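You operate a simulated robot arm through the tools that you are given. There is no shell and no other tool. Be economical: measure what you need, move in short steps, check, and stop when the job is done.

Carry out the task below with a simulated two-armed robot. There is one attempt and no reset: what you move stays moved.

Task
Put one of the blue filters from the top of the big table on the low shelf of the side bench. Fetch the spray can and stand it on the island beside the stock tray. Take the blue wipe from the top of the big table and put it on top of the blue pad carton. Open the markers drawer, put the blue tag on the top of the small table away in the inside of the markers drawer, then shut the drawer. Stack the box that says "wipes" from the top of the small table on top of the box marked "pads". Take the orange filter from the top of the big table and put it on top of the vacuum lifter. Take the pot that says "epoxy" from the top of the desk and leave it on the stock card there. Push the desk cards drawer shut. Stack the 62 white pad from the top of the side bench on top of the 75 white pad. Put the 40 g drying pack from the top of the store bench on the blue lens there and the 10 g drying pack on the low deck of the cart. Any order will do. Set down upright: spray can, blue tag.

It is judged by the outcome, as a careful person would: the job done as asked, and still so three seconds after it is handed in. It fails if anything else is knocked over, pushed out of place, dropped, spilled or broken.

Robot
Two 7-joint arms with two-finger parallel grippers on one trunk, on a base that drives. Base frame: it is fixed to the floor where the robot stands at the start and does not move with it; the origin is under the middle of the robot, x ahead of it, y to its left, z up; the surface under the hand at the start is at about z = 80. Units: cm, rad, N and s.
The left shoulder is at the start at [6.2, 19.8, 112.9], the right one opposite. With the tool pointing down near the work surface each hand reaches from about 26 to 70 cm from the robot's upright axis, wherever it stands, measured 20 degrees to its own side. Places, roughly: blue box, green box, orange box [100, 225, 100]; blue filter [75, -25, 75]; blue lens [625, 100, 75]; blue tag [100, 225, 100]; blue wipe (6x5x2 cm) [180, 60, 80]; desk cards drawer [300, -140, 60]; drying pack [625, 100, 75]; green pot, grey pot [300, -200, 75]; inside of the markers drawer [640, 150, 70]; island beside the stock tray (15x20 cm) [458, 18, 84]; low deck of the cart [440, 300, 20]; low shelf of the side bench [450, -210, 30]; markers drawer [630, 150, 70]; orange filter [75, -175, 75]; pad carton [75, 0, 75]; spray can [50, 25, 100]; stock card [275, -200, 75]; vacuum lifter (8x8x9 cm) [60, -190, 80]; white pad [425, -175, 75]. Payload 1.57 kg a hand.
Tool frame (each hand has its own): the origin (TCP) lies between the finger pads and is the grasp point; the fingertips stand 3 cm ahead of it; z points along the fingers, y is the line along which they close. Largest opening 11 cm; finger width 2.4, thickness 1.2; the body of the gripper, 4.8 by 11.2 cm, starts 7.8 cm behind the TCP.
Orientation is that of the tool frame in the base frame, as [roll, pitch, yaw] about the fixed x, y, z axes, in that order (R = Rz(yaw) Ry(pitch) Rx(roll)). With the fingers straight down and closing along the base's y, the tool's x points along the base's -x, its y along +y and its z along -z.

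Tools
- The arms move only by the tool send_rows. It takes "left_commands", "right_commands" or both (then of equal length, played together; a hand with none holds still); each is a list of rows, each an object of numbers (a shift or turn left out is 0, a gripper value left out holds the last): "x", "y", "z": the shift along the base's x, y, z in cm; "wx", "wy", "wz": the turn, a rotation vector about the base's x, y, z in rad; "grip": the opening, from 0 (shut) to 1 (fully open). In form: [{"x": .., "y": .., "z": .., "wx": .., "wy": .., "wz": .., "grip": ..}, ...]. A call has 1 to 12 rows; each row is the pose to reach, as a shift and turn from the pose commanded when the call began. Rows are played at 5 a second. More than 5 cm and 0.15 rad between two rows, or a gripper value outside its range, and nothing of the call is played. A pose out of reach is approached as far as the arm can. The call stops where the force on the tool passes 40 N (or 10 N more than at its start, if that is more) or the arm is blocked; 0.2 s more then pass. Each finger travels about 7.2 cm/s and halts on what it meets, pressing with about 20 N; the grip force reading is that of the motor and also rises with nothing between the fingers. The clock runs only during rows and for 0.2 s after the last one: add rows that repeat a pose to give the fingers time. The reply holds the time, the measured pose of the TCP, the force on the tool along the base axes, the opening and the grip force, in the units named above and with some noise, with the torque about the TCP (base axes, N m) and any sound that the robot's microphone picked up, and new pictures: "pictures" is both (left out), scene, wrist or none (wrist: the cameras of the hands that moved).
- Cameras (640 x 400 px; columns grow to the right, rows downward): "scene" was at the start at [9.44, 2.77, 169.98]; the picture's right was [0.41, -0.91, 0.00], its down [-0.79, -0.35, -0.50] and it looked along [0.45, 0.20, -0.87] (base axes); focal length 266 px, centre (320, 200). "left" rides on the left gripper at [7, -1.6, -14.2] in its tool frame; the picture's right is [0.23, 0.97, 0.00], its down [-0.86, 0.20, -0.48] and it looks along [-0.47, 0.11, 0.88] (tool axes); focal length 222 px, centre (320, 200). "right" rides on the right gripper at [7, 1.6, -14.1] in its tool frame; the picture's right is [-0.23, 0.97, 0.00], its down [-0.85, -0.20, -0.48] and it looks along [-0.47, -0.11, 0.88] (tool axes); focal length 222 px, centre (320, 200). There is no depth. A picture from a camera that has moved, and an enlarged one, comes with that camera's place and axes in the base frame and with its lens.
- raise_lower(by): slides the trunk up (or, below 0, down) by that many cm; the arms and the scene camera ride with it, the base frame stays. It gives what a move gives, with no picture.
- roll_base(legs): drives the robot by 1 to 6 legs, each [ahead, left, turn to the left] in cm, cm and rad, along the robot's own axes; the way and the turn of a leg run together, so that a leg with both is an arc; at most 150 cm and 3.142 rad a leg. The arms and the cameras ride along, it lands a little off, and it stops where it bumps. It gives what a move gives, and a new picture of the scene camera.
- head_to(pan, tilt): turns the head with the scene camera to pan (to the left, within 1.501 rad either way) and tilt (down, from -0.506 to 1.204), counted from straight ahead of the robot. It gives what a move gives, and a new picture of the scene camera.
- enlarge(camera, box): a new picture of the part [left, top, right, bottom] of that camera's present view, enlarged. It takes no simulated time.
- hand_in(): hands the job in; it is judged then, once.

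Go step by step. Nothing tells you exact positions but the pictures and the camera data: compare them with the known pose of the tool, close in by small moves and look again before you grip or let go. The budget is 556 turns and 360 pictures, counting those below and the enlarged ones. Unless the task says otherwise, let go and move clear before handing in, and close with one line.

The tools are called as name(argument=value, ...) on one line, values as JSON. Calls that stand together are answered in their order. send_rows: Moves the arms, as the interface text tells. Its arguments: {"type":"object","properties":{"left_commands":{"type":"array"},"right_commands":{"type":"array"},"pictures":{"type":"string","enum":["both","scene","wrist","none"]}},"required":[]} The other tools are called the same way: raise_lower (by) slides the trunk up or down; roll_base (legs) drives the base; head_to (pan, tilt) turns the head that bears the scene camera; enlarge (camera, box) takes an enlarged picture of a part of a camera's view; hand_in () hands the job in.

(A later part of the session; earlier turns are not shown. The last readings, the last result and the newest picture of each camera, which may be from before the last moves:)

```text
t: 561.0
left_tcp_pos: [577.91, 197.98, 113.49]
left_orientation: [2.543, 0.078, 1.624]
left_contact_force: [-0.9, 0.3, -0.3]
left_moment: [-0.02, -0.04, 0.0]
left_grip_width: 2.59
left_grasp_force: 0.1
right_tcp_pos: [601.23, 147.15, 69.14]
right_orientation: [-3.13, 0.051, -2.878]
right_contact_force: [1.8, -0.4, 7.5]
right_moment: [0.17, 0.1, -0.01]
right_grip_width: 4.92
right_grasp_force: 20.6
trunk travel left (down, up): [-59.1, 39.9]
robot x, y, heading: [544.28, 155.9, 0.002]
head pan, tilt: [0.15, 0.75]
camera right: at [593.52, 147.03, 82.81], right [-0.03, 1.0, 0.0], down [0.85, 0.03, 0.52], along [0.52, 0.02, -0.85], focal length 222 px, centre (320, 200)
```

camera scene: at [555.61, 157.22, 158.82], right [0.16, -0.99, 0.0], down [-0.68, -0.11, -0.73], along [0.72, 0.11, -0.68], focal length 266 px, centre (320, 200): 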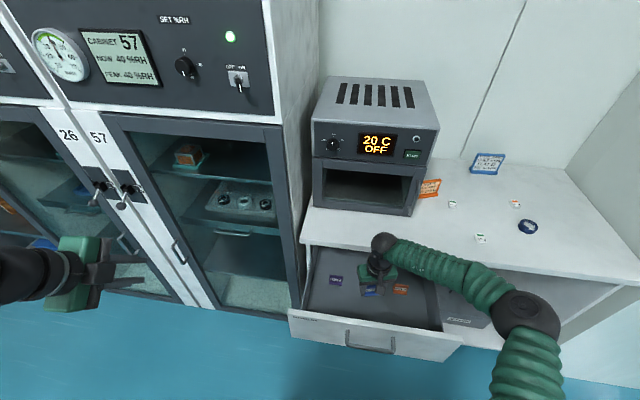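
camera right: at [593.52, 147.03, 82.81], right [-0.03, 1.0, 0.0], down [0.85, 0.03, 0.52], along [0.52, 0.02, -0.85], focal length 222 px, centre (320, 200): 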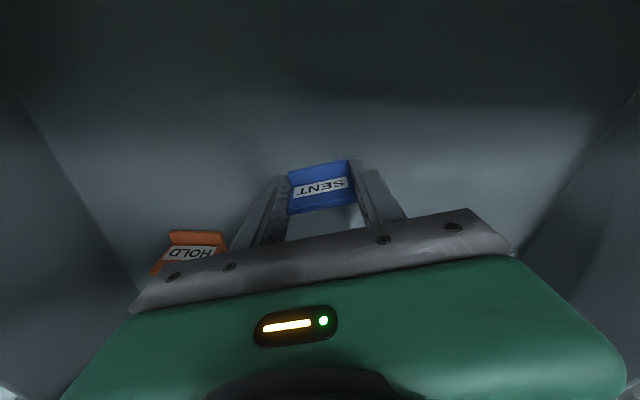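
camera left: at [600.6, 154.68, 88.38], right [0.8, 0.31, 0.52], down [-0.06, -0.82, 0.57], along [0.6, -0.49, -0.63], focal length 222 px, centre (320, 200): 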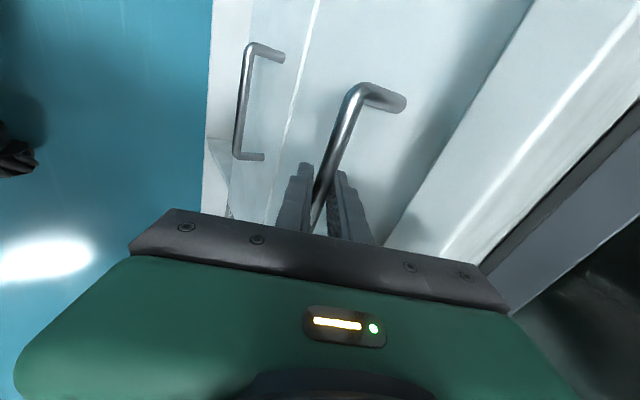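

send_rows(right_commands=[{"z": -0.2}, {"z": 0, "grip": 0.55}, {"z": 0, "grip": 0.6}, {"z": 0, "grip": 0.6}, {"z": 3}, {"z": 7}, {"z": 11}, {"z": 15}, {"z": 20}, {"z": 25}, {"z": 30}], pictures="wrist")

```text
t: 563.4
left_tcp_pos: [577.92, 198.06, 113.42]
left_orientation: [2.543, 0.079, 1.624]
left_contact_force: [0.8, -0.2, -0.3]
left_moment: [-0.01, -0.04, 0.01]
left_grip_width: 2.64
left_grasp_force: 0.1
right_tcp_pos: [601.1, 147.28, 99.07]
right_orientation: [-3.131, 0.047, -2.878]
right_contact_force: [-0.1, 0.1, 0.0]
right_moment: [-0.02, 0.01, -0.02]
right_grip_width: 6.63
right_grasp_force: 0.0
trunk travel left (down, up): [-59.1, 39.9]
robot x, y, heading: [544.16, 155.97, 0.002]
head pan, tilt: [0.15, 0.75]
camera right: at [593.26, 147.03, 112.75], right [-0.03, 1.0, 0.0], down [0.85, 0.03, 0.52], along [0.52, 0.02, -0.85], focal length 222 px, centre (320, 200)
```

right: 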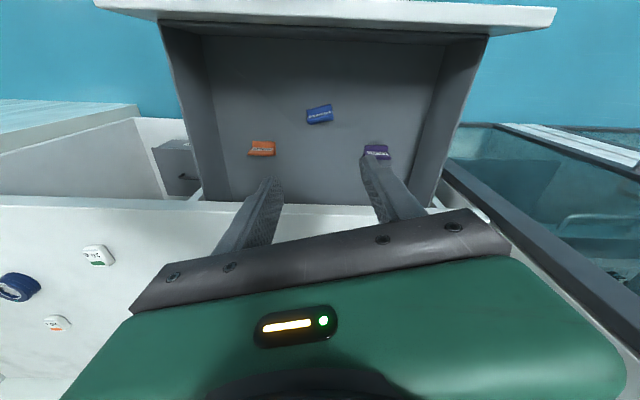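

The tag stands between the others. Now I back up and push the drawer shut with the closed right hand.

roll_base(legs=[[-18, 0, 0]])

send_rows(right_commands=[{"x": -4, "grip": 0.3}, {"x": -8, "grip": 0}, {"x": -9, "z": -3}, {"x": -9, "z": -7}, {"x": -9, "z": -11}, {"x": -9, "z": -15}, {"x": -9, "z": -19}, {"x": -9, "z": -23}, {"x": -9, "z": -25}, {"x": -9, "z": -25}], pictures="scene")

```text
t: 564.9
left_tcp_pos: [559.91, 197.91, 113.34]
left_orientation: [2.545, 0.079, 1.628]
left_contact_force: [-0.1, 0.2, -0.4]
left_moment: [0.0, 0.01, 0.01]
left_grip_width: 2.65
left_grasp_force: 0.0
right_tcp_pos: [583.06, 147.4, 98.93]
right_orientation: [-3.131, 0.047, -2.874]
right_contact_force: [-0.3, 0.6, -0.1]
right_moment: [0.03, 0.03, 0.02]
right_grip_width: 6.6
right_grasp_force: 0.0
trunk travel left (down, up): [-59.1, 39.9]
robot x, y, heading: [525.99, 155.85, 0.01]
head pan, tilt: [0.15, 0.75]
camera scene: at [537.76, 157.14, 158.79], right [0.16, -0.99, 0.0], down [-0.68, -0.11, -0.73], along [0.72, 0.12, -0.68], focal length 266 px, centre (320, 200)
```

scene: 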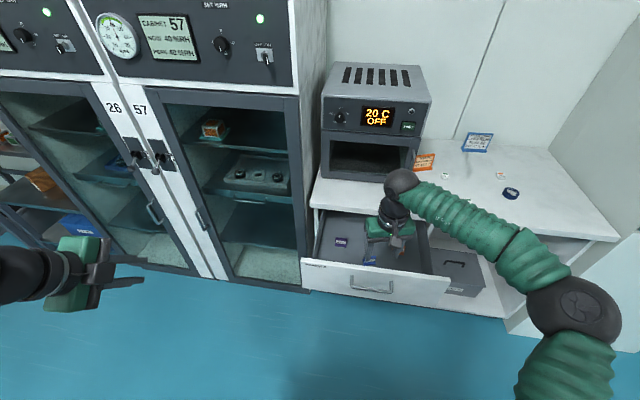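

```text
t: 567.1
left_tcp_pos: [559.69, 197.95, 113.48]
left_orientation: [2.542, 0.079, 1.626]
left_contact_force: [0.6, 0.4, 0.9]
left_moment: [0.0, 0.02, -0.01]
left_grip_width: 2.63
left_grasp_force: 0.0
right_tcp_pos: [573.84, 147.3, 73.75]
right_orientation: [-3.132, 0.05, -2.875]
right_contact_force: [0.3, -0.2, 0.2]
right_moment: [0.04, 0.02, 0.02]
right_grip_width: 0.0
right_grasp_force: 20.0
trunk travel left (down, up): [-59.1, 39.9]
robot x, y, heading: [525.98, 155.74, 0.009]
head pan, tilt: [0.15, 0.75]
camera scene: at [537.44, 157.11, 158.82], right [0.16, -0.99, 0.0], down [-0.67, -0.11, -0.73], along [0.72, 0.12, -0.68], focal length 266 px, centre (320, 200)
```

scene: 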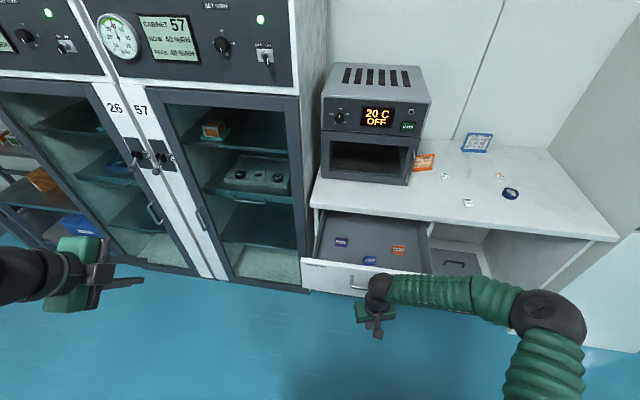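

send_rows(right_commands=[{"z": 4.2}, {"z": 4.2, "x": 3}, {"z": 4.2, "x": 5}, {"z": 4.2, "x": 7}, {"z": 4.2, "x": 9}, {"z": 4.2, "x": 11}, {"z": 4.2, "x": 13}, {"z": 4.2, "x": 15}, {"z": 4.2, "x": 17}, {"z": 4.2, "x": 19}, {"z": 4.2, "x": 21}, {"z": 4.2, "x": 21}], pictures="scene")

```text
t: 569.7
left_tcp_pos: [559.63, 197.99, 113.45]
left_orientation: [2.543, 0.078, 1.626]
left_contact_force: [0.4, 0.1, -0.3]
left_moment: [-0.01, -0.01, -0.01]
left_grip_width: 2.65
left_grasp_force: 0.0
right_tcp_pos: [593.79, 147.29, 78.37]
right_orientation: [-3.132, 0.049, -2.875]
right_contact_force: [0.7, -0.2, -0.3]
right_moment: [-0.02, -0.01, 0.01]
right_grip_width: 0.0
right_grasp_force: 19.9
right hand out of reach, approached as far as the arm can: row 11, 12
trunk travel left (down, up): [-59.1, 39.9]
robot x, y, heading: [525.84, 155.78, 0.01]
head pan, tilt: [0.15, 0.75]
camera scene: at [537.48, 157.16, 158.82], right [0.16, -0.99, 0.0], down [-0.67, -0.11, -0.73], along [0.72, 0.12, -0.68], focal length 266 px, centre (320, 200)
```

scene: 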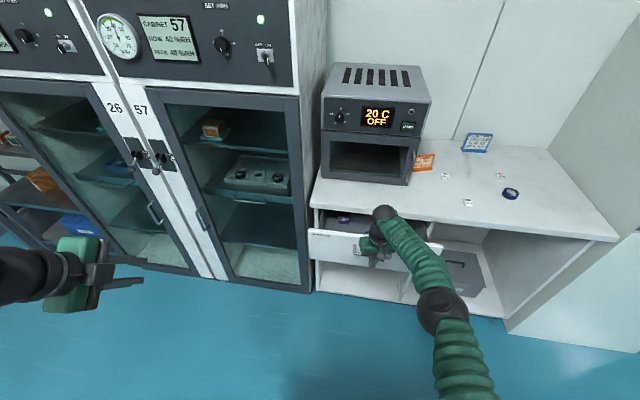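

Moving nicely. I finish the push with the base in two small steps.

roll_base(legs=[[11, 0, 0]])

roll_base(legs=[[7, 0, 0]])

```text
t: 570.9
left_tcp_pos: [570.55, 198.02, 113.47]
left_orientation: [2.543, 0.079, 1.626]
left_contact_force: [0.1, 0.7, 0.8]
left_moment: [0.04, 0.04, 0.01]
left_grip_width: 2.64
left_grasp_force: 0.0
right_tcp_pos: [604.78, 147.36, 78.37]
right_orientation: [-3.13, 0.048, -2.876]
right_contact_force: [0.1, -0.6, 0.7]
right_moment: [-0.03, -0.01, 0.02]
right_grip_width: 0.0
right_grasp_force: 20.1
trunk travel left (down, up): [-59.1, 39.9]
robot x, y, heading: [536.97, 155.74, 0.006]
head pan, tilt: [0.15, 0.75]
camera scene: at [548.38, 157.22, 158.83], right [0.16, -0.99, 0.0], down [-0.67, -0.11, -0.73], along [0.72, 0.12, -0.68], focal length 266 px, centre (320, 200)
```

scene: 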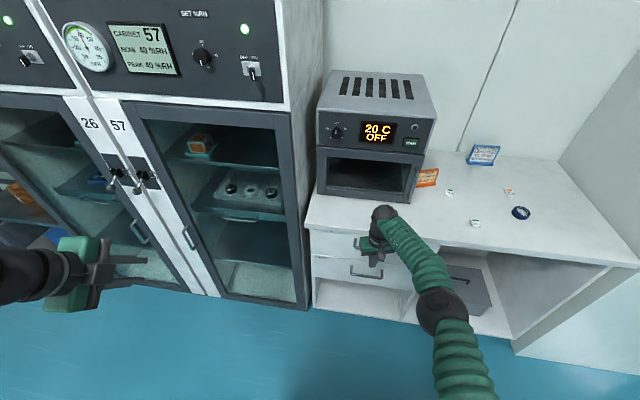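

```text
t: 571.8
left_tcp_pos: [574.79, 198.02, 113.37]
left_orientation: [2.542, 0.082, 1.626]
left_contact_force: [-0.1, 0.8, 0.8]
left_moment: [0.03, -0.02, -0.01]
left_grip_width: 2.65
left_grasp_force: 0.1
right_tcp_pos: [608.35, 147.39, 78.67]
right_orientation: [-3.135, 0.019, -2.878]
right_contact_force: [-5.5, -1.2, 4.4]
right_moment: [-0.01, -0.03, -0.04]
right_grip_width: 0.01
right_grasp_force: 19.8
trunk travel left (down, up): [-59.1, 39.9]
robot x, y, heading: [541.27, 155.85, 0.009]
head pan, tilt: [0.15, 0.75]
stopped in leg 1: the force on the tool passed its limit at 110 N (the readings are from after the stop); the commanded pose is now the measured one
camera scene: at [552.53, 157.32, 158.83], right [0.16, -0.99, 0.0], down [-0.67, -0.11, -0.73], along [0.72, 0.12, -0.68], focal length 266 px, centre (320, 200)
```

scene: 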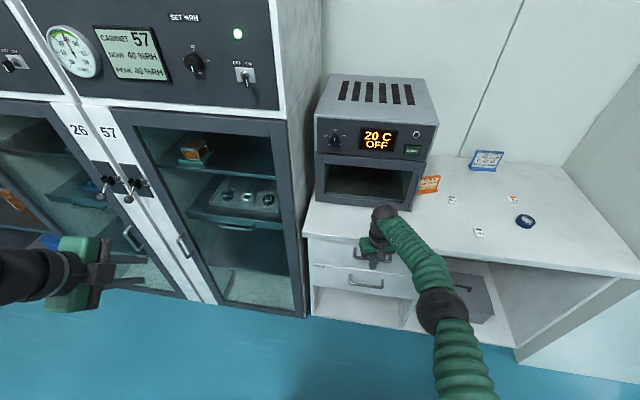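

send_rows(right_commands=[{"x": -3}, {"x": -7}, {"x": -11}, {"x": -13, "z": 4}, {"x": -13, "z": 8}, {"x": -13, "z": 12}], pictures="none")

enlarge(camera="scene", box=[290, 210, 450, 310])

```text
t: 573.2
left_tcp_pos: [574.84, 197.98, 113.42]
left_orientation: [2.545, 0.081, 1.625]
left_contact_force: [0.5, 0.4, 0.1]
left_moment: [0.03, -0.03, -0.01]
left_grip_width: 2.65
left_grasp_force: 0.1
right_tcp_pos: [595.47, 147.28, 90.79]
right_orientation: [-3.135, 0.018, -2.878]
right_contact_force: [-0.8, 0.3, -0.3]
right_moment: [0.0, 0.0, 0.01]
right_grip_width: 0.0
right_grasp_force: 19.9
trunk travel left (down, up): [-59.1, 39.9]
robot x, y, heading: [541.5, 156.24, 0.006]
head pan, tilt: [0.15, 0.75]
```

```text
4.00 times, centred on (370, 260) of scene
camera zoom: at [552.72, 157.26, 158.82], right [0.16, -0.99, 0.0], down [-0.67, -0.11, -0.73], along [0.72, 0.12, -0.68], focal length 1065 px, centre (120, -40)
```

zoom: 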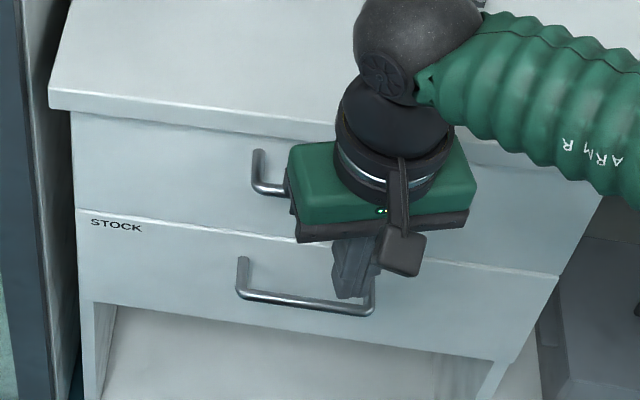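

The drawer is shut flush. I back off, bring the left hand to a neutral pose and move over to the packs.

roll_base(legs=[[-16, 0, -0.008]])

send_rows(left_commands=[{"wy": 0.14, "z": 2}, {"wy": 0.28, "z": 4}, {"wy": 0.42, "z": 6}, {"wy": 0.56, "z": 8}, {"wy": 0.6, "wz": 0.1, "y": -3, "z": 8}, {"wy": 0.6, "wz": 0.2, "y": -6, "z": 8}, {"wy": 0.6, "y": -9, "wz": 0.3, "z": 8}, {"wy": 0.6, "y": -12, "wz": 0.4, "z": 8}], right_commands=[{"z": 4}, {"z": 8}, {"z": 12}, {"z": 16}, {"z": 20}, {"z": 24}, {"z": 27}, {"z": 27}], pictures="none")

send_rows(left_commands=[{"wz": 0.14}, {"wz": 0.28}, {"wz": 0.42}, {"wz": 0.56}, {"wz": 0.7}, {"wz": 0.84}, {"wz": 0.98}, {"wz": 1.1}], pictures="scene")

```text
t: 574.7
left_tcp_pos: [559.08, 197.78, 113.42]
left_orientation: [2.545, 0.081, 1.619]
left_contact_force: [-0.4, 0.6, -0.1]
left_moment: [-0.01, -0.03, -0.03]
left_grip_width: 2.67
left_grasp_force: 0.2
right_tcp_pos: [579.43, 146.68, 90.65]
right_orientation: [-3.138, 0.017, -2.886]
right_contact_force: [-0.4, -1.2, -0.5]
right_moment: [-0.01, -0.02, 0.0]
right_grip_width: 0.0
right_grasp_force: 19.8
trunk travel left (down, up): [-59.1, 39.9]
robot x, y, heading: [525.02, 155.83, -0.001]
head pan, tilt: [0.15, 0.75]
camera scene: at [536.81, 157.07, 158.8], right [0.15, -0.99, 0.0], down [-0.68, -0.1, -0.73], along [0.72, 0.11, -0.68], focal length 266 px, centre (320, 200)
```

scene: 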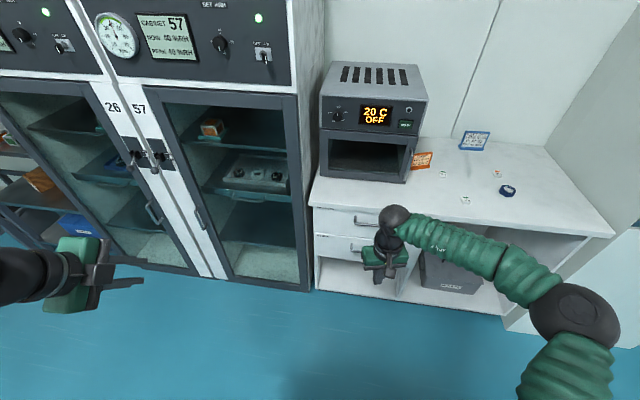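

```text
t: 576.5
left_tcp_pos: [558.85, 185.76, 121.49]
left_orientation: [3.118, -0.073, 2.033]
left_contact_force: [-0.4, -0.1, 1.0]
left_moment: [0.01, -0.01, -0.02]
left_grip_width: 2.64
left_grasp_force: 0.1
right_tcp_pos: [579.21, 146.81, 117.8]
right_orientation: [-3.134, 0.019, -2.884]
right_contact_force: [0.3, 0.3, -0.4]
right_moment: [-0.01, 0.0, 0.03]
right_grip_width: 0.0
right_grasp_force: 20.4
trunk travel left (down, up): [-59.1, 39.9]
robot x, y, heading: [525.06, 156.01, 0.003]
head pan, tilt: [0.15, 0.75]
```

```text
t: 578.3
left_tcp_pos: [558.87, 185.66, 121.51]
left_orientation: [3.118, -0.076, 3.132]
left_contact_force: [0.2, 0.4, -0.2]
left_moment: [-0.03, -0.01, 0.01]
left_grip_width: 2.66
left_grasp_force: 0.1
right_tcp_pos: [579.12, 146.9, 117.85]
right_orientation: [-3.135, 0.018, -2.886]
right_contact_force: [-0.4, 0.5, 0.7]
right_moment: [0.01, -0.01, 0.02]
right_grip_width: 0.0
right_grasp_force: 19.9
trunk travel left (down, up): [-59.1, 39.9]
robot x, y, heading: [525.09, 156.51, -0.003]
head pan, tilt: [0.15, 0.75]
camera scene: at [536.57, 157.07, 158.82], right [0.15, -0.99, 0.0], down [-0.68, -0.1, -0.73], along [0.72, 0.11, -0.68], focal length 266 px, centre (320, 200)
```

scene: 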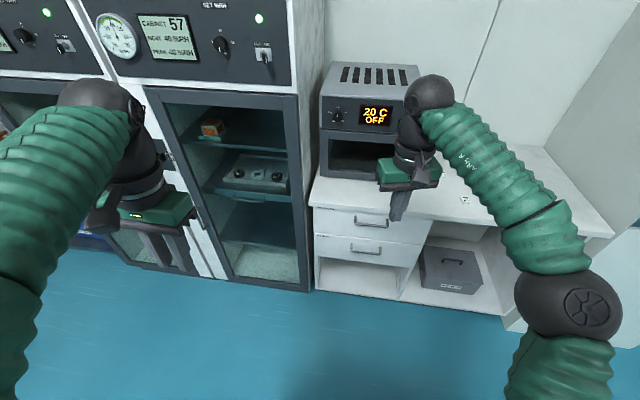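

raise_lower(by=14)

roll_base(legs=[[0, -44, 0], [40, 0, 0]])

head_to(pan=-0.2, tilt=0.95)

```text
t: 579.9
left_tcp_pos: [558.76, 185.67, 135.53]
left_orientation: [3.116, -0.075, 3.13]
left_contact_force: [0.5, 0.1, 0.4]
left_moment: [0.0, -0.04, -0.04]
left_grip_width: 2.62
left_grasp_force: 0.0
right_tcp_pos: [579.14, 146.81, 131.85]
right_orientation: [-3.135, 0.02, -2.886]
right_contact_force: [-0.8, -0.4, -0.2]
right_moment: [0.02, 0.0, 0.05]
right_grip_width: 0.0
right_grasp_force: 20.1
trunk travel left (down, up): [-73.1, 25.9]
robot x, y, heading: [524.89, 155.59, -0.001]
head pan, tilt: [0.15, 0.75]
```

```text
t: 584.7
left_tcp_pos: [598.81, 141.75, 135.62]
left_orientation: [3.116, -0.074, 3.129]
left_contact_force: [0.0, -0.4, -0.6]
left_moment: [0.05, -0.03, 0.02]
left_grip_width: 2.66
left_grasp_force: 0.0
right_tcp_pos: [619.1, 102.68, 131.82]
right_orientation: [-3.135, 0.023, -2.889]
right_contact_force: [1.4, -0.3, 1.0]
right_moment: [-0.01, 0.02, -0.02]
right_grip_width: 0.01
right_grasp_force: 20.8
trunk travel left (down, up): [-73.1, 25.9]
robot x, y, heading: [565.37, 111.93, 0.004]
head pan, tilt: [0.15, 0.75]
camera scene: at [576.44, 113.0, 172.85], right [0.15, -0.99, 0.0], down [-0.67, -0.1, -0.73], along [0.72, 0.11, -0.68], focal length 266 px, centre (320, 200)
```

scene: 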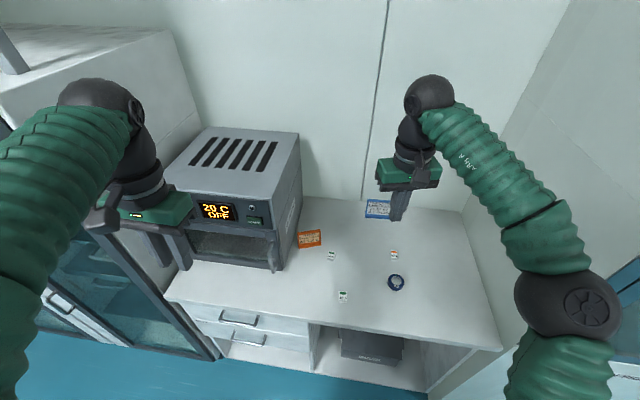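

```text
t: 585.5
left_tcp_pos: [599.23, 141.71, 135.49]
left_orientation: [3.117, -0.076, 3.13]
left_contact_force: [0.0, -0.4, -0.6]
left_moment: [-0.05, 0.01, -0.02]
left_grip_width: 2.64
left_grasp_force: 0.2
right_tcp_pos: [619.32, 102.77, 131.94]
right_orientation: [-3.133, 0.02, -2.887]
right_contact_force: [0.3, 0.3, 0.0]
right_moment: [0.02, -0.01, 0.03]
right_grip_width: 0.0
right_grasp_force: 20.2
trunk travel left (down, up): [-73.1, 25.9]
robot x, y, heading: [565.15, 111.9, -0.003]
head pan, tilt: [-0.201, 0.949]
camera scene: at [575.82, 110.44, 171.26], right [-0.2, -0.98, 0.0], down [-0.8, 0.16, -0.58], along [0.57, -0.12, -0.81], focal length 266 px, centre (320, 200)
```

scene: 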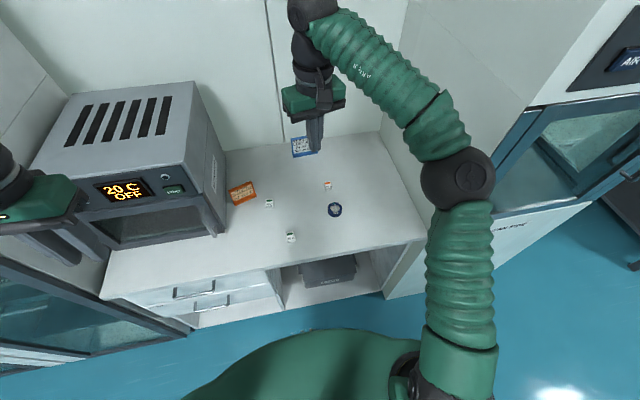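

roll_base(legs=[[0, 8, 0], [14, 0, 0]])

send_rows(right_commands=[{"wz": -0.1, "x": 2, "y": -3, "z": -2, "grip": 0.3}, {"wz": -0.2, "x": 4, "y": -6, "z": -4, "grip": 0.45}, {"wz": -0.25, "x": 6, "y": -9, "z": -6}, {"wz": -0.25, "x": 8, "y": -12, "z": -8}, {"wz": -0.25, "x": 9, "y": -15, "z": -11}, {"wz": -0.25, "x": 10, "y": -17, "z": -15}, {"wz": -0.25, "x": 10, "y": -17, "z": -19}, {"wz": -0.25, "x": 10, "y": -17, "z": -23}, {"wz": -0.25, "x": 10, "y": -17, "z": -23}], pictures="both")

```text
t: 587.5
left_tcp_pos: [612.64, 146.39, 136.24]
left_orientation: [3.096, -0.073, 3.127]
left_contact_force: [1.3, -1.9, 0.3]
left_moment: [0.17, 0.04, 0.0]
left_grip_width: 2.62
left_grasp_force: 0.1
right_tcp_pos: [632.86, 107.48, 131.77]
right_orientation: [3.128, 0.028, -2.891]
right_contact_force: [0.0, -2.3, 0.9]
right_moment: [0.17, 0.03, 0.01]
right_grip_width: 0.0
right_grasp_force: 19.9
trunk travel left (down, up): [-73.1, 25.9]
robot x, y, heading: [579.29, 119.36, -0.001]
head pan, tilt: [-0.201, 0.949]
camera scene: at [589.13, 114.16, 171.22], right [-0.2, -0.98, -0.02], down [-0.8, 0.18, -0.58], along [0.57, -0.1, -0.81], focal length 266 px, centre (320, 200)
```

scene: 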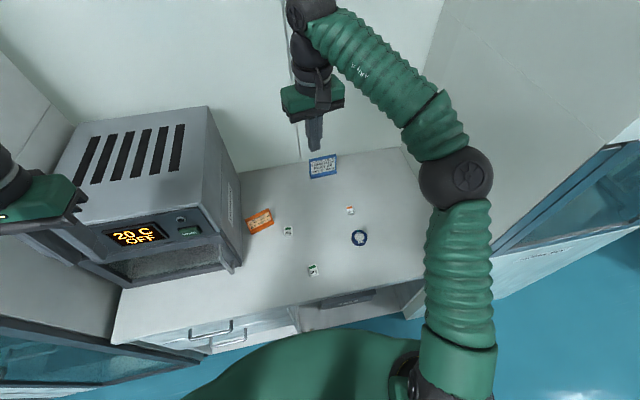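

```text
t: 589.5
left_tcp_pos: [612.89, 150.43, 135.36]
left_orientation: [3.125, -0.075, 3.129]
left_contact_force: [-0.6, 0.6, -0.5]
left_moment: [-0.02, -0.02, 0.0]
left_grip_width: 2.67
left_grasp_force: 0.1
right_tcp_pos: [643.2, 94.02, 109.14]
right_orientation: [-3.126, 0.023, -3.136]
right_contact_force: [-0.8, -0.2, 0.2]
right_moment: [-0.04, 0.02, 0.0]
right_grip_width: 4.93
right_grasp_force: 0.1
trunk travel left (down, up): [-73.1, 25.9]
robot x, y, heading: [578.9, 119.49, 0.0]
head pan, tilt: [-0.201, 0.949]
camera scene: at [589.64, 119.14, 171.27], right [-0.2, -0.98, 0.01], down [-0.8, 0.16, -0.58], along [0.57, -0.12, -0.81], focal length 266 px, centre (320, 200)
camera right: at [636.0, 95.95, 122.97], right [0.22, 0.97, -0.01], down [0.85, -0.19, 0.5], along [0.48, -0.12, -0.87], focal length 222 px, centre (320, 200)
```

scene: 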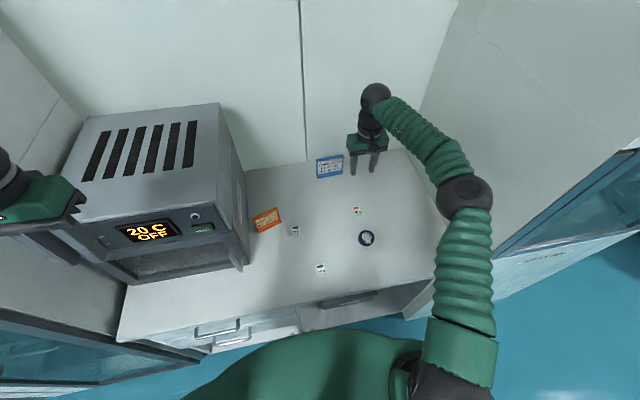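
right: 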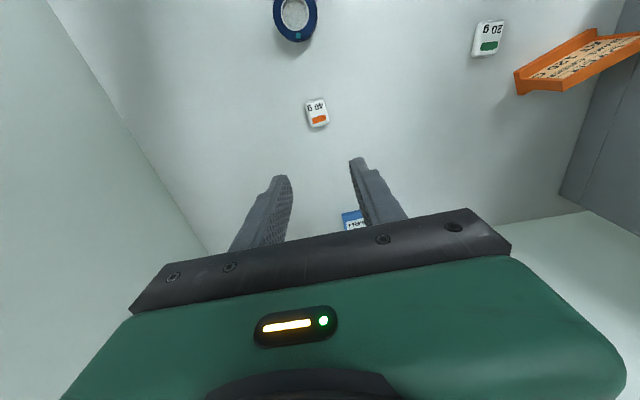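

send_rows(right_commands=[{"x": -1, "y": -0.2, "z": -4}, {"x": -2.2, "y": -0.4, "z": -8}, {"x": -2.2, "y": -0.4, "z": -12}, {"x": -2.2, "y": -0.4, "z": -15}, {"x": -2.2, "y": -0.4, "z": -15}], pictures="wrist")

```text
t: 590.7
left_tcp_pos: [612.79, 149.08, 135.49]
left_orientation: [3.117, -0.074, 3.125]
left_contact_force: [-0.6, 0.1, 0.1]
left_moment: [-0.02, -0.01, -0.02]
left_grip_width: 2.66
left_grasp_force: 0.0
right_tcp_pos: [640.99, 92.63, 93.99]
right_orientation: [-3.137, 0.021, -3.14]
right_contact_force: [-0.3, 0.2, 0.6]
right_moment: [0.03, 0.0, 0.04]
right_grip_width: 4.96
right_grasp_force: 0.1
trunk travel left (down, up): [-73.1, 25.9]
robot x, y, heading: [579.1, 119.4, 0.001]
head pan, tilt: [-0.201, 0.949]
camera right: at [633.75, 94.43, 107.74], right [0.23, 0.97, 0.0], down [0.85, -0.19, 0.5], along [0.48, -0.11, -0.87], focal length 222 px, centre (320, 200)
```

right: 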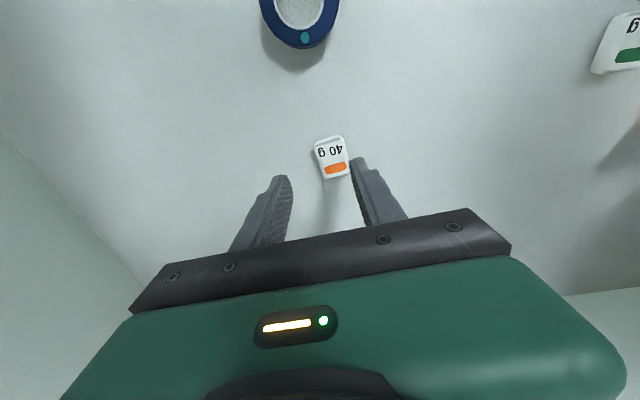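

send_rows(right_commands=[{"x": 0.5, "y": 1.3, "z": -1}, {"x": 0.5, "y": 1.3, "z": -4}, {"x": 0.5, "y": 1.3, "z": -6.5}, {"x": 0.5, "y": 1.3, "z": -6.5}], pictures="wrist")

```text
t: 591.5
left_tcp_pos: [612.5, 149.43, 135.52]
left_orientation: [3.121, -0.071, 3.126]
left_contact_force: [0.9, 0.4, 1.7]
left_moment: [-0.02, -0.01, -0.01]
left_grip_width: 2.63
left_grasp_force: 0.0
right_tcp_pos: [641.21, 94.35, 89.02]
right_orientation: [-3.136, 0.025, -3.139]
right_contact_force: [-4.8, -3.0, 24.9]
right_moment: [1.33, 0.93, 0.31]
right_grip_width: 4.98
right_grasp_force: 0.1
trunk travel left (down, up): [-73.1, 25.9]
robot x, y, heading: [579.43, 119.67, -0.008]
head pan, tilt: [-0.201, 0.949]
stopped in row 3 (right hand): the force on the tool passed its limit at 63 N (the readings are from after the stop); the commanded pose is now the measured one
camera right: at [634.05, 96.09, 102.86], right [0.23, 0.97, 0.0], down [0.84, -0.2, 0.5], along [0.49, -0.11, -0.87], focal length 222 px, centre (320, 200)
```

right: 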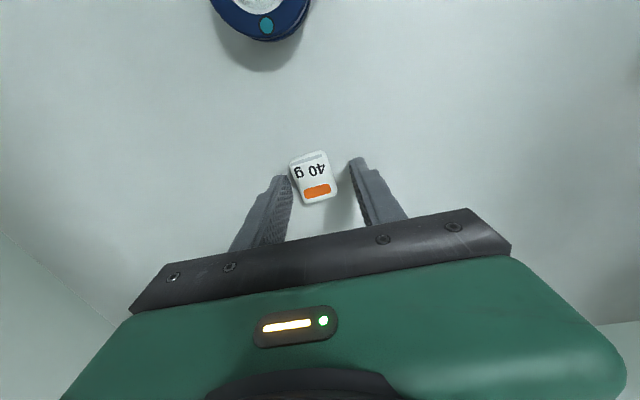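

send_rows(right_commands=[{"z": 0.5, "y": -0.3}, {"z": 0.5, "y": -0.3, "grip": 0.35}, {"z": 0.5, "y": -0.3, "grip": 0.25}, {"z": 0.5, "y": -0.3, "grip": 0.15}, {"z": 0.5, "y": -0.3, "grip": 0.12}, {"z": 0.5, "y": -0.3, "grip": 0.12}], pictures="wrist")

```text
t: 592.9
left_tcp_pos: [612.82, 149.39, 135.56]
left_orientation: [3.119, -0.075, 3.128]
left_contact_force: [-1.2, 0.4, 0.1]
left_moment: [-0.01, 0.0, 0.01]
left_grip_width: 2.63
left_grasp_force: 0.1
right_tcp_pos: [641.6, 93.96, 89.41]
right_orientation: [-3.137, 0.022, -3.139]
right_contact_force: [0.2, -1.1, -0.2]
right_moment: [0.0, 0.0, 0.02]
right_grip_width: 2.91
right_grasp_force: 20.7
trunk travel left (down, up): [-73.1, 25.9]
robot x, y, heading: [579.14, 119.41, -0.002]
head pan, tilt: [-0.201, 0.949]
camera right: at [634.41, 95.74, 103.18], right [0.23, 0.97, 0.0], down [0.84, -0.2, 0.5], along [0.49, -0.11, -0.87], focal length 222 px, centre (320, 200)
```

right: 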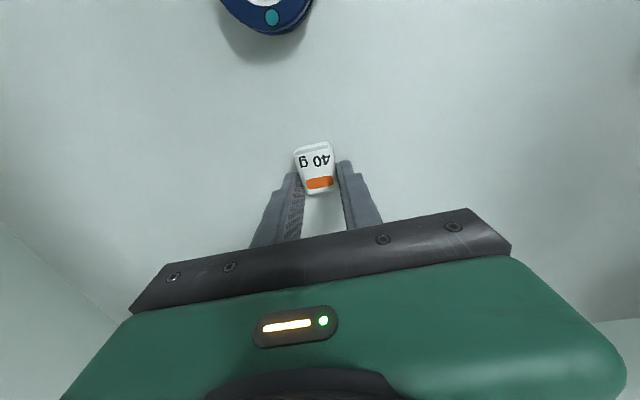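

send_rows(right_commands=[{"z": 4}, {"z": 8}, {"x": -4, "z": 8}, {"x": -8, "y": 0.1, "z": 8}, {"x": -11.5, "y": 0.2, "z": 8}, {"x": -11.5, "y": 0.2, "z": 8}], pictures="both")

enlarge(camera="scene", box=[320, 190, 420, 270])

```text
t: 594.3
left_tcp_pos: [612.91, 149.34, 135.61]
left_orientation: [3.119, -0.076, 3.127]
left_contact_force: [0.6, -0.3, 0.0]
left_moment: [0.0, 0.01, 0.01]
left_grip_width: 2.63
left_grasp_force: 0.1
right_tcp_pos: [629.96, 94.35, 97.41]
right_orientation: [-3.136, 0.021, -3.14]
right_contact_force: [0.3, 0.2, -0.5]
right_moment: [0.04, 0.02, 0.02]
right_grip_width: 2.9
right_grasp_force: 20.3
trunk travel left (down, up): [-73.1, 25.9]
robot x, y, heading: [578.98, 119.92, -0.004]
head pan, tilt: [-0.201, 0.949]
camera scene: at [589.71, 117.97, 171.26], right [-0.2, -0.98, 0.0], down [-0.8, 0.16, -0.58], along [0.57, -0.12, -0.81], focal length 266 px, centre (320, 200)
camera right: at [622.81, 96.11, 111.32], right [0.23, 0.97, 0.0], down [0.85, -0.2, 0.5], along [0.48, -0.11, -0.87], focal length 222 px, centre (320, 200)
```

scene: 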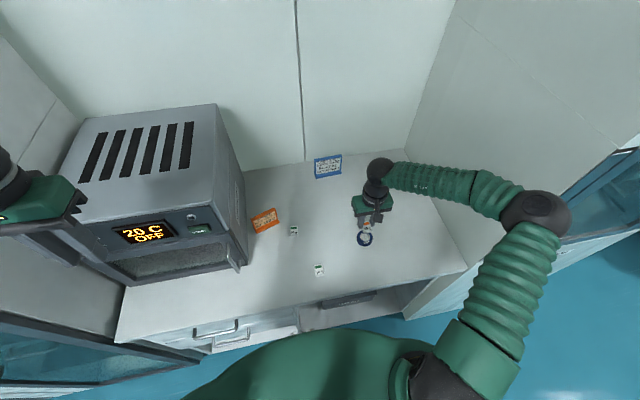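
right: 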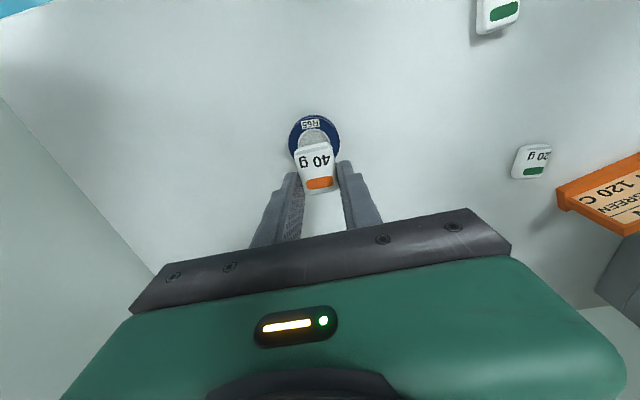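

```text
5.00 times, centred on (370, 230) of scene
camera zoom: at [589.71, 117.97, 171.26], right [-0.2, -0.98, 0.0], down [-0.8, 0.16, -0.58], along [0.57, -0.12, -0.81], focal length 1332 px, centre (70, 50)
```

zoom: 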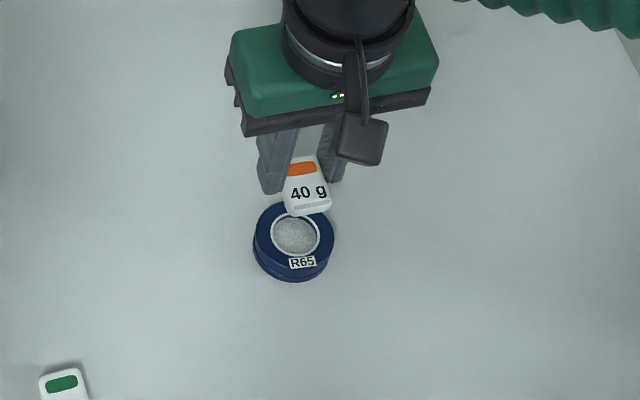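

send_rows(right_commands=[{"x": -0.3, "z": -2.5}, {"x": -0.3, "z": -4}, {"x": -0.3, "z": -4.8}, {"x": -0.3, "z": -5.3}, {"x": -0.3, "z": -5.8}, {"x": -0.3, "z": -6.2}], pictures="wrist")

enlarge(camera="scene", box=[320, 190, 420, 270])

```text
t: 595.7
left_tcp_pos: [612.64, 149.47, 135.68]
left_orientation: [3.119, -0.072, 3.126]
left_contact_force: [0.2, -0.6, 0.3]
left_moment: [-0.03, 0.01, -0.02]
left_grip_width: 2.64
left_grasp_force: 0.0
right_tcp_pos: [629.73, 94.24, 91.5]
right_orientation: [-3.134, 0.028, -3.141]
right_contact_force: [2.9, -1.5, 15.6]
right_moment: [-0.05, 0.19, 0.02]
right_grip_width: 2.9
right_grasp_force: 19.5
trunk travel left (down, up): [-73.1, 25.9]
robot x, y, heading: [578.87, 119.33, -0.002]
head pan, tilt: [-0.201, 0.949]
camera right: at [622.45, 95.93, 105.24], right [0.23, 0.97, 0.0], down [0.84, -0.2, 0.5], along [0.49, -0.11, -0.86], focal length 222 px, centre (320, 200)
```

right: 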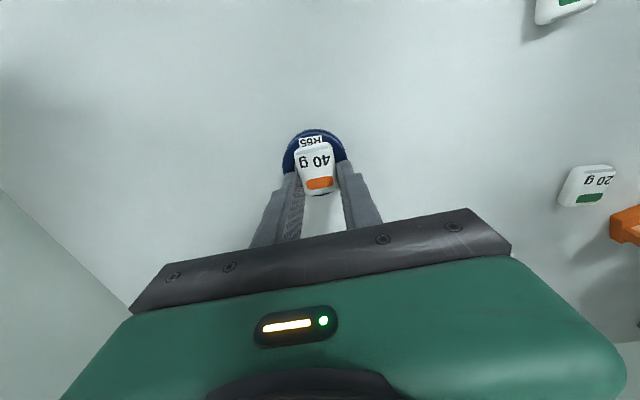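

```text
5.00 times, centred on (370, 230) of scene
camera zoom: at [589.26, 118.06, 171.33], right [-0.2, -0.98, 0.0], down [-0.8, 0.16, -0.58], along [0.57, -0.12, -0.81], focal length 1332 px, centre (70, 50)
```

zoom: 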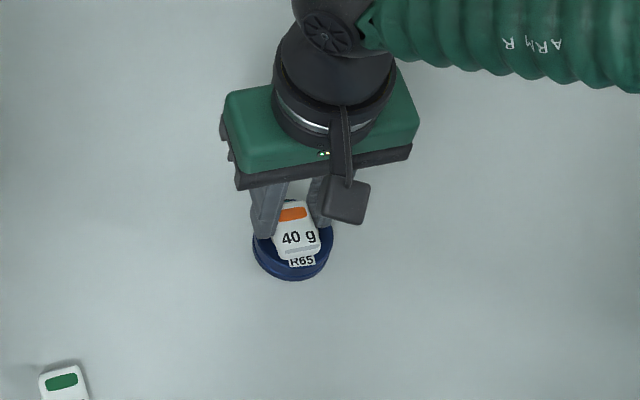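

send_rows(right_commands=[{"z": 0.3}, {"z": 0.3, "grip": 0.3}, {"z": 0.4, "grip": 0.35}, {"z": 0.4, "grip": 0.35}, {"z": 3}, {"z": 7}, {"z": 11}, {"z": 15}, {"z": 19}], pictures="wrist")

```text
t: 597.7
left_tcp_pos: [612.67, 149.35, 135.63]
left_orientation: [3.12, -0.072, 3.129]
left_contact_force: [-0.1, 0.5, 0.5]
left_moment: [-0.01, -0.01, -0.03]
left_grip_width: 2.65
left_grasp_force: 0.1
right_tcp_pos: [629.65, 94.24, 110.18]
right_orientation: [-3.138, 0.022, -3.139]
right_contact_force: [-0.2, 0.5, 0.2]
right_moment: [-0.02, -0.01, -0.02]
right_grip_width: 3.86
right_grasp_force: 0.2
trunk travel left (down, up): [-73.1, 25.9]
robot x, y, heading: [579.27, 119.6, 0.0]
head pan, tilt: [-0.201, 0.949]
camera right: at [622.43, 95.91, 124.06], right [0.23, 0.97, 0.0], down [0.84, -0.2, 0.5], along [0.49, -0.11, -0.87], focal length 222 px, centre (320, 200)
```

right: 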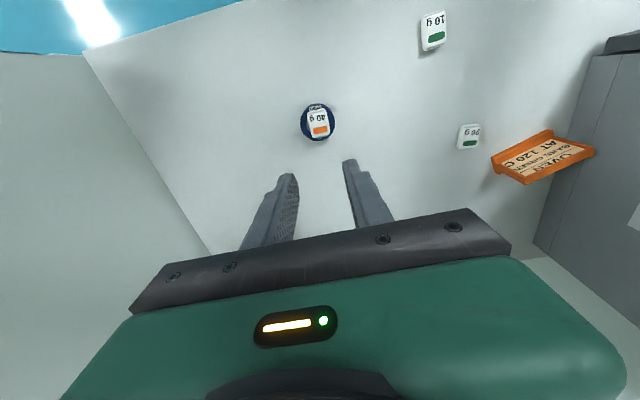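

The 40 g pack rests on the blue lens. Next I take the 10 g pack at about [621.5,111.8].

send_rows(right_commands=[{"x": -2, "y": 4, "grip": 0.45}, {"x": -4, "y": 8}, {"x": -6, "y": 12}, {"x": -7.5, "y": 16}, {"x": -7.5, "y": 17.5, "z": -4}, {"x": -7.5, "y": 17.5, "z": -8}, {"x": -7.5, "y": 17.5, "z": -12}, {"x": -7.5, "y": 17.5, "z": -12}], pictures="wrist")

```text
t: 599.5
left_tcp_pos: [612.62, 149.34, 135.44]
left_orientation: [3.12, -0.074, 3.127]
left_contact_force: [0.3, 0.1, 0.1]
left_moment: [0.02, -0.01, -0.02]
left_grip_width: 2.66
left_grasp_force: 0.0
right_tcp_pos: [622.26, 111.87, 98.05]
right_orientation: [-3.136, 0.023, -3.139]
right_contact_force: [0.9, 0.3, -0.3]
right_moment: [0.02, -0.01, 0.01]
right_grip_width: 4.97
right_grasp_force: 0.1
trunk travel left (down, up): [-73.1, 25.9]
robot x, y, heading: [578.85, 119.61, -0.0]
head pan, tilt: [-0.201, 0.949]
camera right: at [615.02, 113.56, 111.89], right [0.23, 0.97, 0.0], down [0.84, -0.2, 0.5], along [0.49, -0.11, -0.87], focal length 222 px, centre (320, 200)
```

right: 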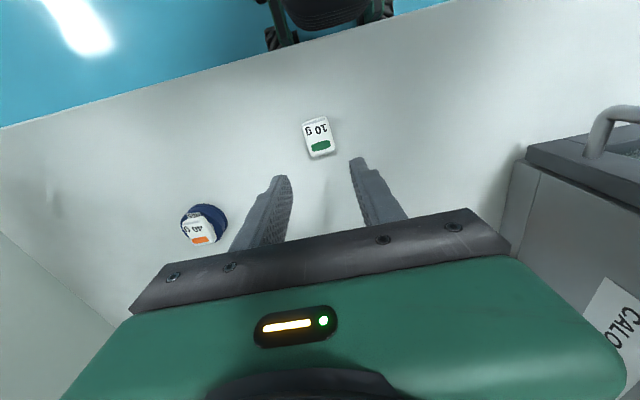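

I will grip this one with a forward-tilted hand, so it can be laid flat on the cart's low deck later. I back up a bit and tilt.

send_rows(right_commands=[{"z": 4}, {"z": 8}], pictures="none")

roll_base(legs=[[-13, 0, 0]])

send_rows(right_commands=[{"wy": -0.13}, {"wy": -0.26}, {"wy": -0.39}, {"wy": -0.52}, {"wy": -0.65, "x": 1}, {"wy": -0.78, "x": 2}, {"wy": -0.9, "x": 3}, {"wy": -1.0, "x": 4}, {"wy": -1.0, "x": 4, "z": -3}, {"wy": -1.0, "x": 4, "z": -6}, {"wy": -1.0, "x": 4, "z": -6}], pictures="both")

```text
t: 600.1
left_tcp_pos: [612.74, 149.44, 135.57]
left_orientation: [3.119, -0.072, 3.125]
left_contact_force: [-0.2, -0.4, -0.6]
left_moment: [0.0, 0.0, -0.02]
left_grip_width: 2.65
left_grasp_force: 0.0
right_tcp_pos: [621.96, 111.86, 105.99]
right_orientation: [-3.137, 0.022, -3.141]
right_contact_force: [-0.7, -0.5, -0.4]
right_moment: [0.04, 0.0, -0.01]
right_grip_width: 4.96
right_grasp_force: 0.0
trunk travel left (down, up): [-73.1, 25.9]
robot x, y, heading: [578.92, 119.58, -0.004]
head pan, tilt: [-0.201, 0.949]
```

```text
t: 601.4
left_tcp_pos: [600.02, 149.23, 135.57]
left_orientation: [3.12, -0.076, 3.123]
left_contact_force: [0.1, -0.3, -0.5]
left_moment: [0.01, 0.05, 0.01]
left_grip_width: 2.65
left_grasp_force: 0.1
right_tcp_pos: [609.31, 111.73, 105.92]
right_orientation: [-3.137, 0.019, 3.141]
right_contact_force: [0.1, 0.0, -0.4]
right_moment: [-0.01, -0.01, 0.02]
right_grip_width: 4.97
right_grasp_force: 0.0
trunk travel left (down, up): [-73.1, 25.9]
robot x, y, heading: [565.77, 119.53, -0.004]
head pan, tilt: [-0.201, 0.949]
camera scene: at [576.98, 118.0, 171.24], right [-0.2, -0.98, 0.0], down [-0.8, 0.16, -0.58], along [0.57, -0.12, -0.82], focal length 266 px, centre (320, 200)
```

scene: 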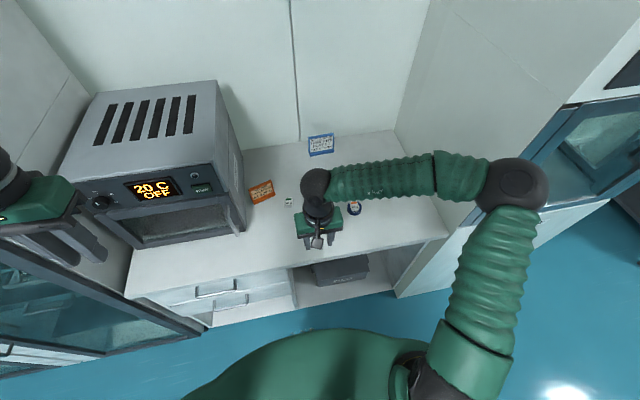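

```text
t: 603.8
left_tcp_pos: [599.58, 149.52, 135.52]
left_orientation: [3.121, -0.074, 3.122]
left_contact_force: [0.7, 0.2, 0.2]
left_moment: [0.0, 0.0, -0.02]
left_grip_width: 2.62
left_grasp_force: 0.0
right_tcp_pos: [612.96, 111.8, 100.05]
right_orientation: [-3.134, 1.026, -3.14]
right_contact_force: [0.7, 0.2, 0.2]
right_moment: [0.02, 0.01, 0.02]
right_grip_width: 4.94
right_grasp_force: 0.0
right hand out of reach, approached as far as the arm can: row 7, 8
trunk travel left (down, up): [-73.1, 25.9]
robot x, y, heading: [566.28, 119.62, -0.008]
head pan, tilt: [-0.201, 0.949]
camera scene: at [576.55, 118.19, 171.27], right [-0.2, -0.98, 0.0], down [-0.8, 0.16, -0.58], along [0.57, -0.12, -0.81], focal length 266 px, centre (320, 200)
camera right: at [597.37, 113.54, 101.26], right [0.12, 0.97, 0.19], down [0.04, -0.2, 0.98], along [0.99, -0.11, -0.06], focal length 222 px, centre (320, 200)
```

scene: 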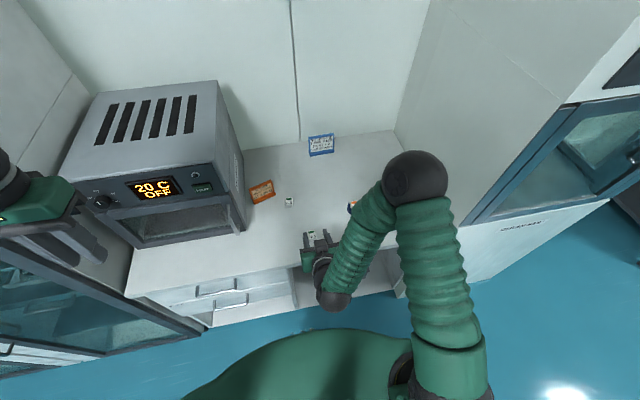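
right: 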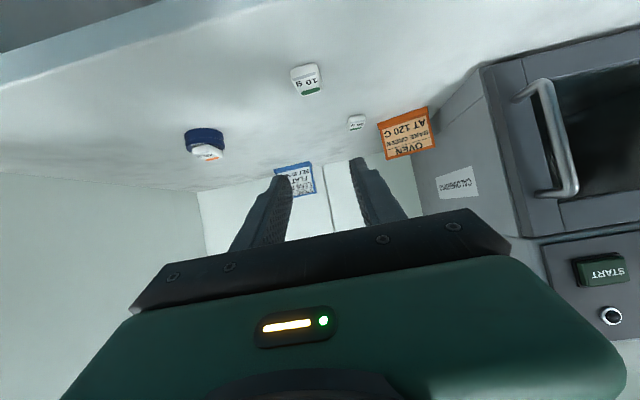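

send_rows(right_commands=[{"x": -1, "y": 0.3, "z": -4}, {"x": -1, "y": 0.4, "z": -8}, {"x": 0, "y": 0.4, "z": -10}, {"x": 2.5, "y": 0.4, "z": -10.3}, {"x": 5, "y": 0.4, "z": -10.5}, {"x": 6, "y": 0.4, "z": -10.9}, {"x": 6, "y": 0.4, "z": -10.9}], pictures="wrist")

```text
t: 605.4
left_tcp_pos: [599.61, 149.39, 135.66]
left_orientation: [3.119, -0.072, 3.123]
left_contact_force: [0.4, -0.5, -0.2]
left_moment: [0.0, 0.01, -0.04]
left_grip_width: 2.64
left_grasp_force: 0.0
right_tcp_pos: [618.74, 112.15, 89.24]
right_orientation: [-3.134, 1.022, -3.141]
right_contact_force: [-0.8, -0.2, 0.7]
right_moment: [0.0, -0.02, 0.0]
right_grip_width: 4.97
right_grasp_force: 0.1
trunk travel left (down, up): [-73.1, 25.9]
robot x, y, heading: [566.15, 119.26, -0.007]
head pan, tilt: [-0.201, 0.949]
camera right: at [603.22, 113.95, 90.52], right [0.12, 0.97, 0.19], down [0.04, -0.2, 0.98], along [0.99, -0.11, -0.06], focal length 222 px, centre (320, 200)
```

right: 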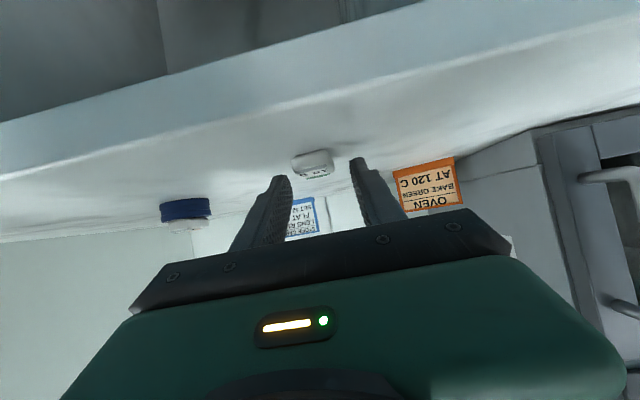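

send_rows(right_commands=[{"x": 0.8, "z": -0.3, "y": -0.2}, {"x": 0.8, "z": -0.3, "y": -0.2, "grip": 0.35}, {"x": 0.8, "z": -0.3, "y": -0.2, "grip": 0.25}, {"x": 0.8, "z": -0.3, "y": -0.2, "grip": 0.15}, {"x": 0.8, "z": -0.3, "y": -0.2, "grip": 0.12}, {"x": 0.8, "z": -0.3, "y": -0.2, "grip": 0.12}], pictures="none")

send_rows(right_commands=[{"z": 3}, {"z": 6}, {"z": 9}, {"z": 9}], pictures="wrist")

```text
t: 606.8
left_tcp_pos: [599.64, 149.43, 135.59]
left_orientation: [3.121, -0.072, 3.122]
left_contact_force: [0.3, -0.5, 0.1]
left_moment: [0.02, -0.01, 0.01]
left_grip_width: 2.62
left_grasp_force: 0.0
right_tcp_pos: [619.57, 111.91, 88.9]
right_orientation: [-3.136, 1.024, -3.139]
right_contact_force: [-0.5, 0.2, -0.5]
right_moment: [-0.02, 0.02, 0.02]
right_grip_width: 2.85
right_grasp_force: 19.8
trunk travel left (down, up): [-73.1, 25.9]
robot x, y, heading: [565.89, 119.55, -0.005]
head pan, tilt: [-0.201, 0.949]
```

```text
t: 607.8
left_tcp_pos: [599.58, 149.47, 135.42]
left_orientation: [3.121, -0.073, 3.122]
left_contact_force: [0.2, 0.1, 0.0]
left_moment: [0.0, -0.04, 0.02]
left_grip_width: 2.64
left_grasp_force: 0.1
right_tcp_pos: [619.81, 112.0, 97.89]
right_orientation: [-3.135, 1.024, -3.14]
right_contact_force: [-0.3, 0.6, -0.2]
right_moment: [0.0, -0.01, 0.03]
right_grip_width: 2.86
right_grasp_force: 20.4
trunk travel left (down, up): [-73.1, 25.9]
robot x, y, heading: [566.29, 119.59, -0.002]
head pan, tilt: [-0.201, 0.949]
camera right: at [604.16, 113.74, 99.19], right [0.12, 0.97, 0.19], down [0.04, -0.2, 0.98], along [0.99, -0.11, -0.06], focal length 222 px, centre (320, 200)
```

right: 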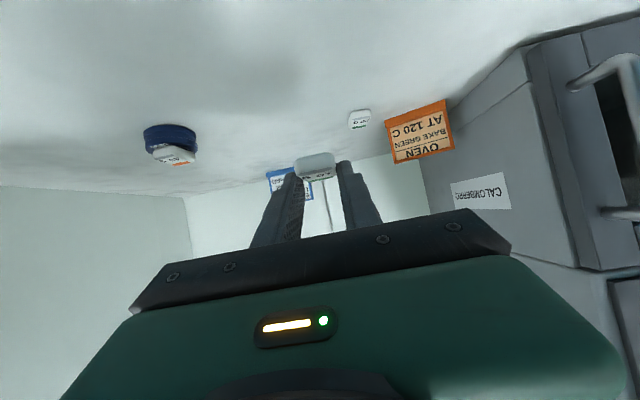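

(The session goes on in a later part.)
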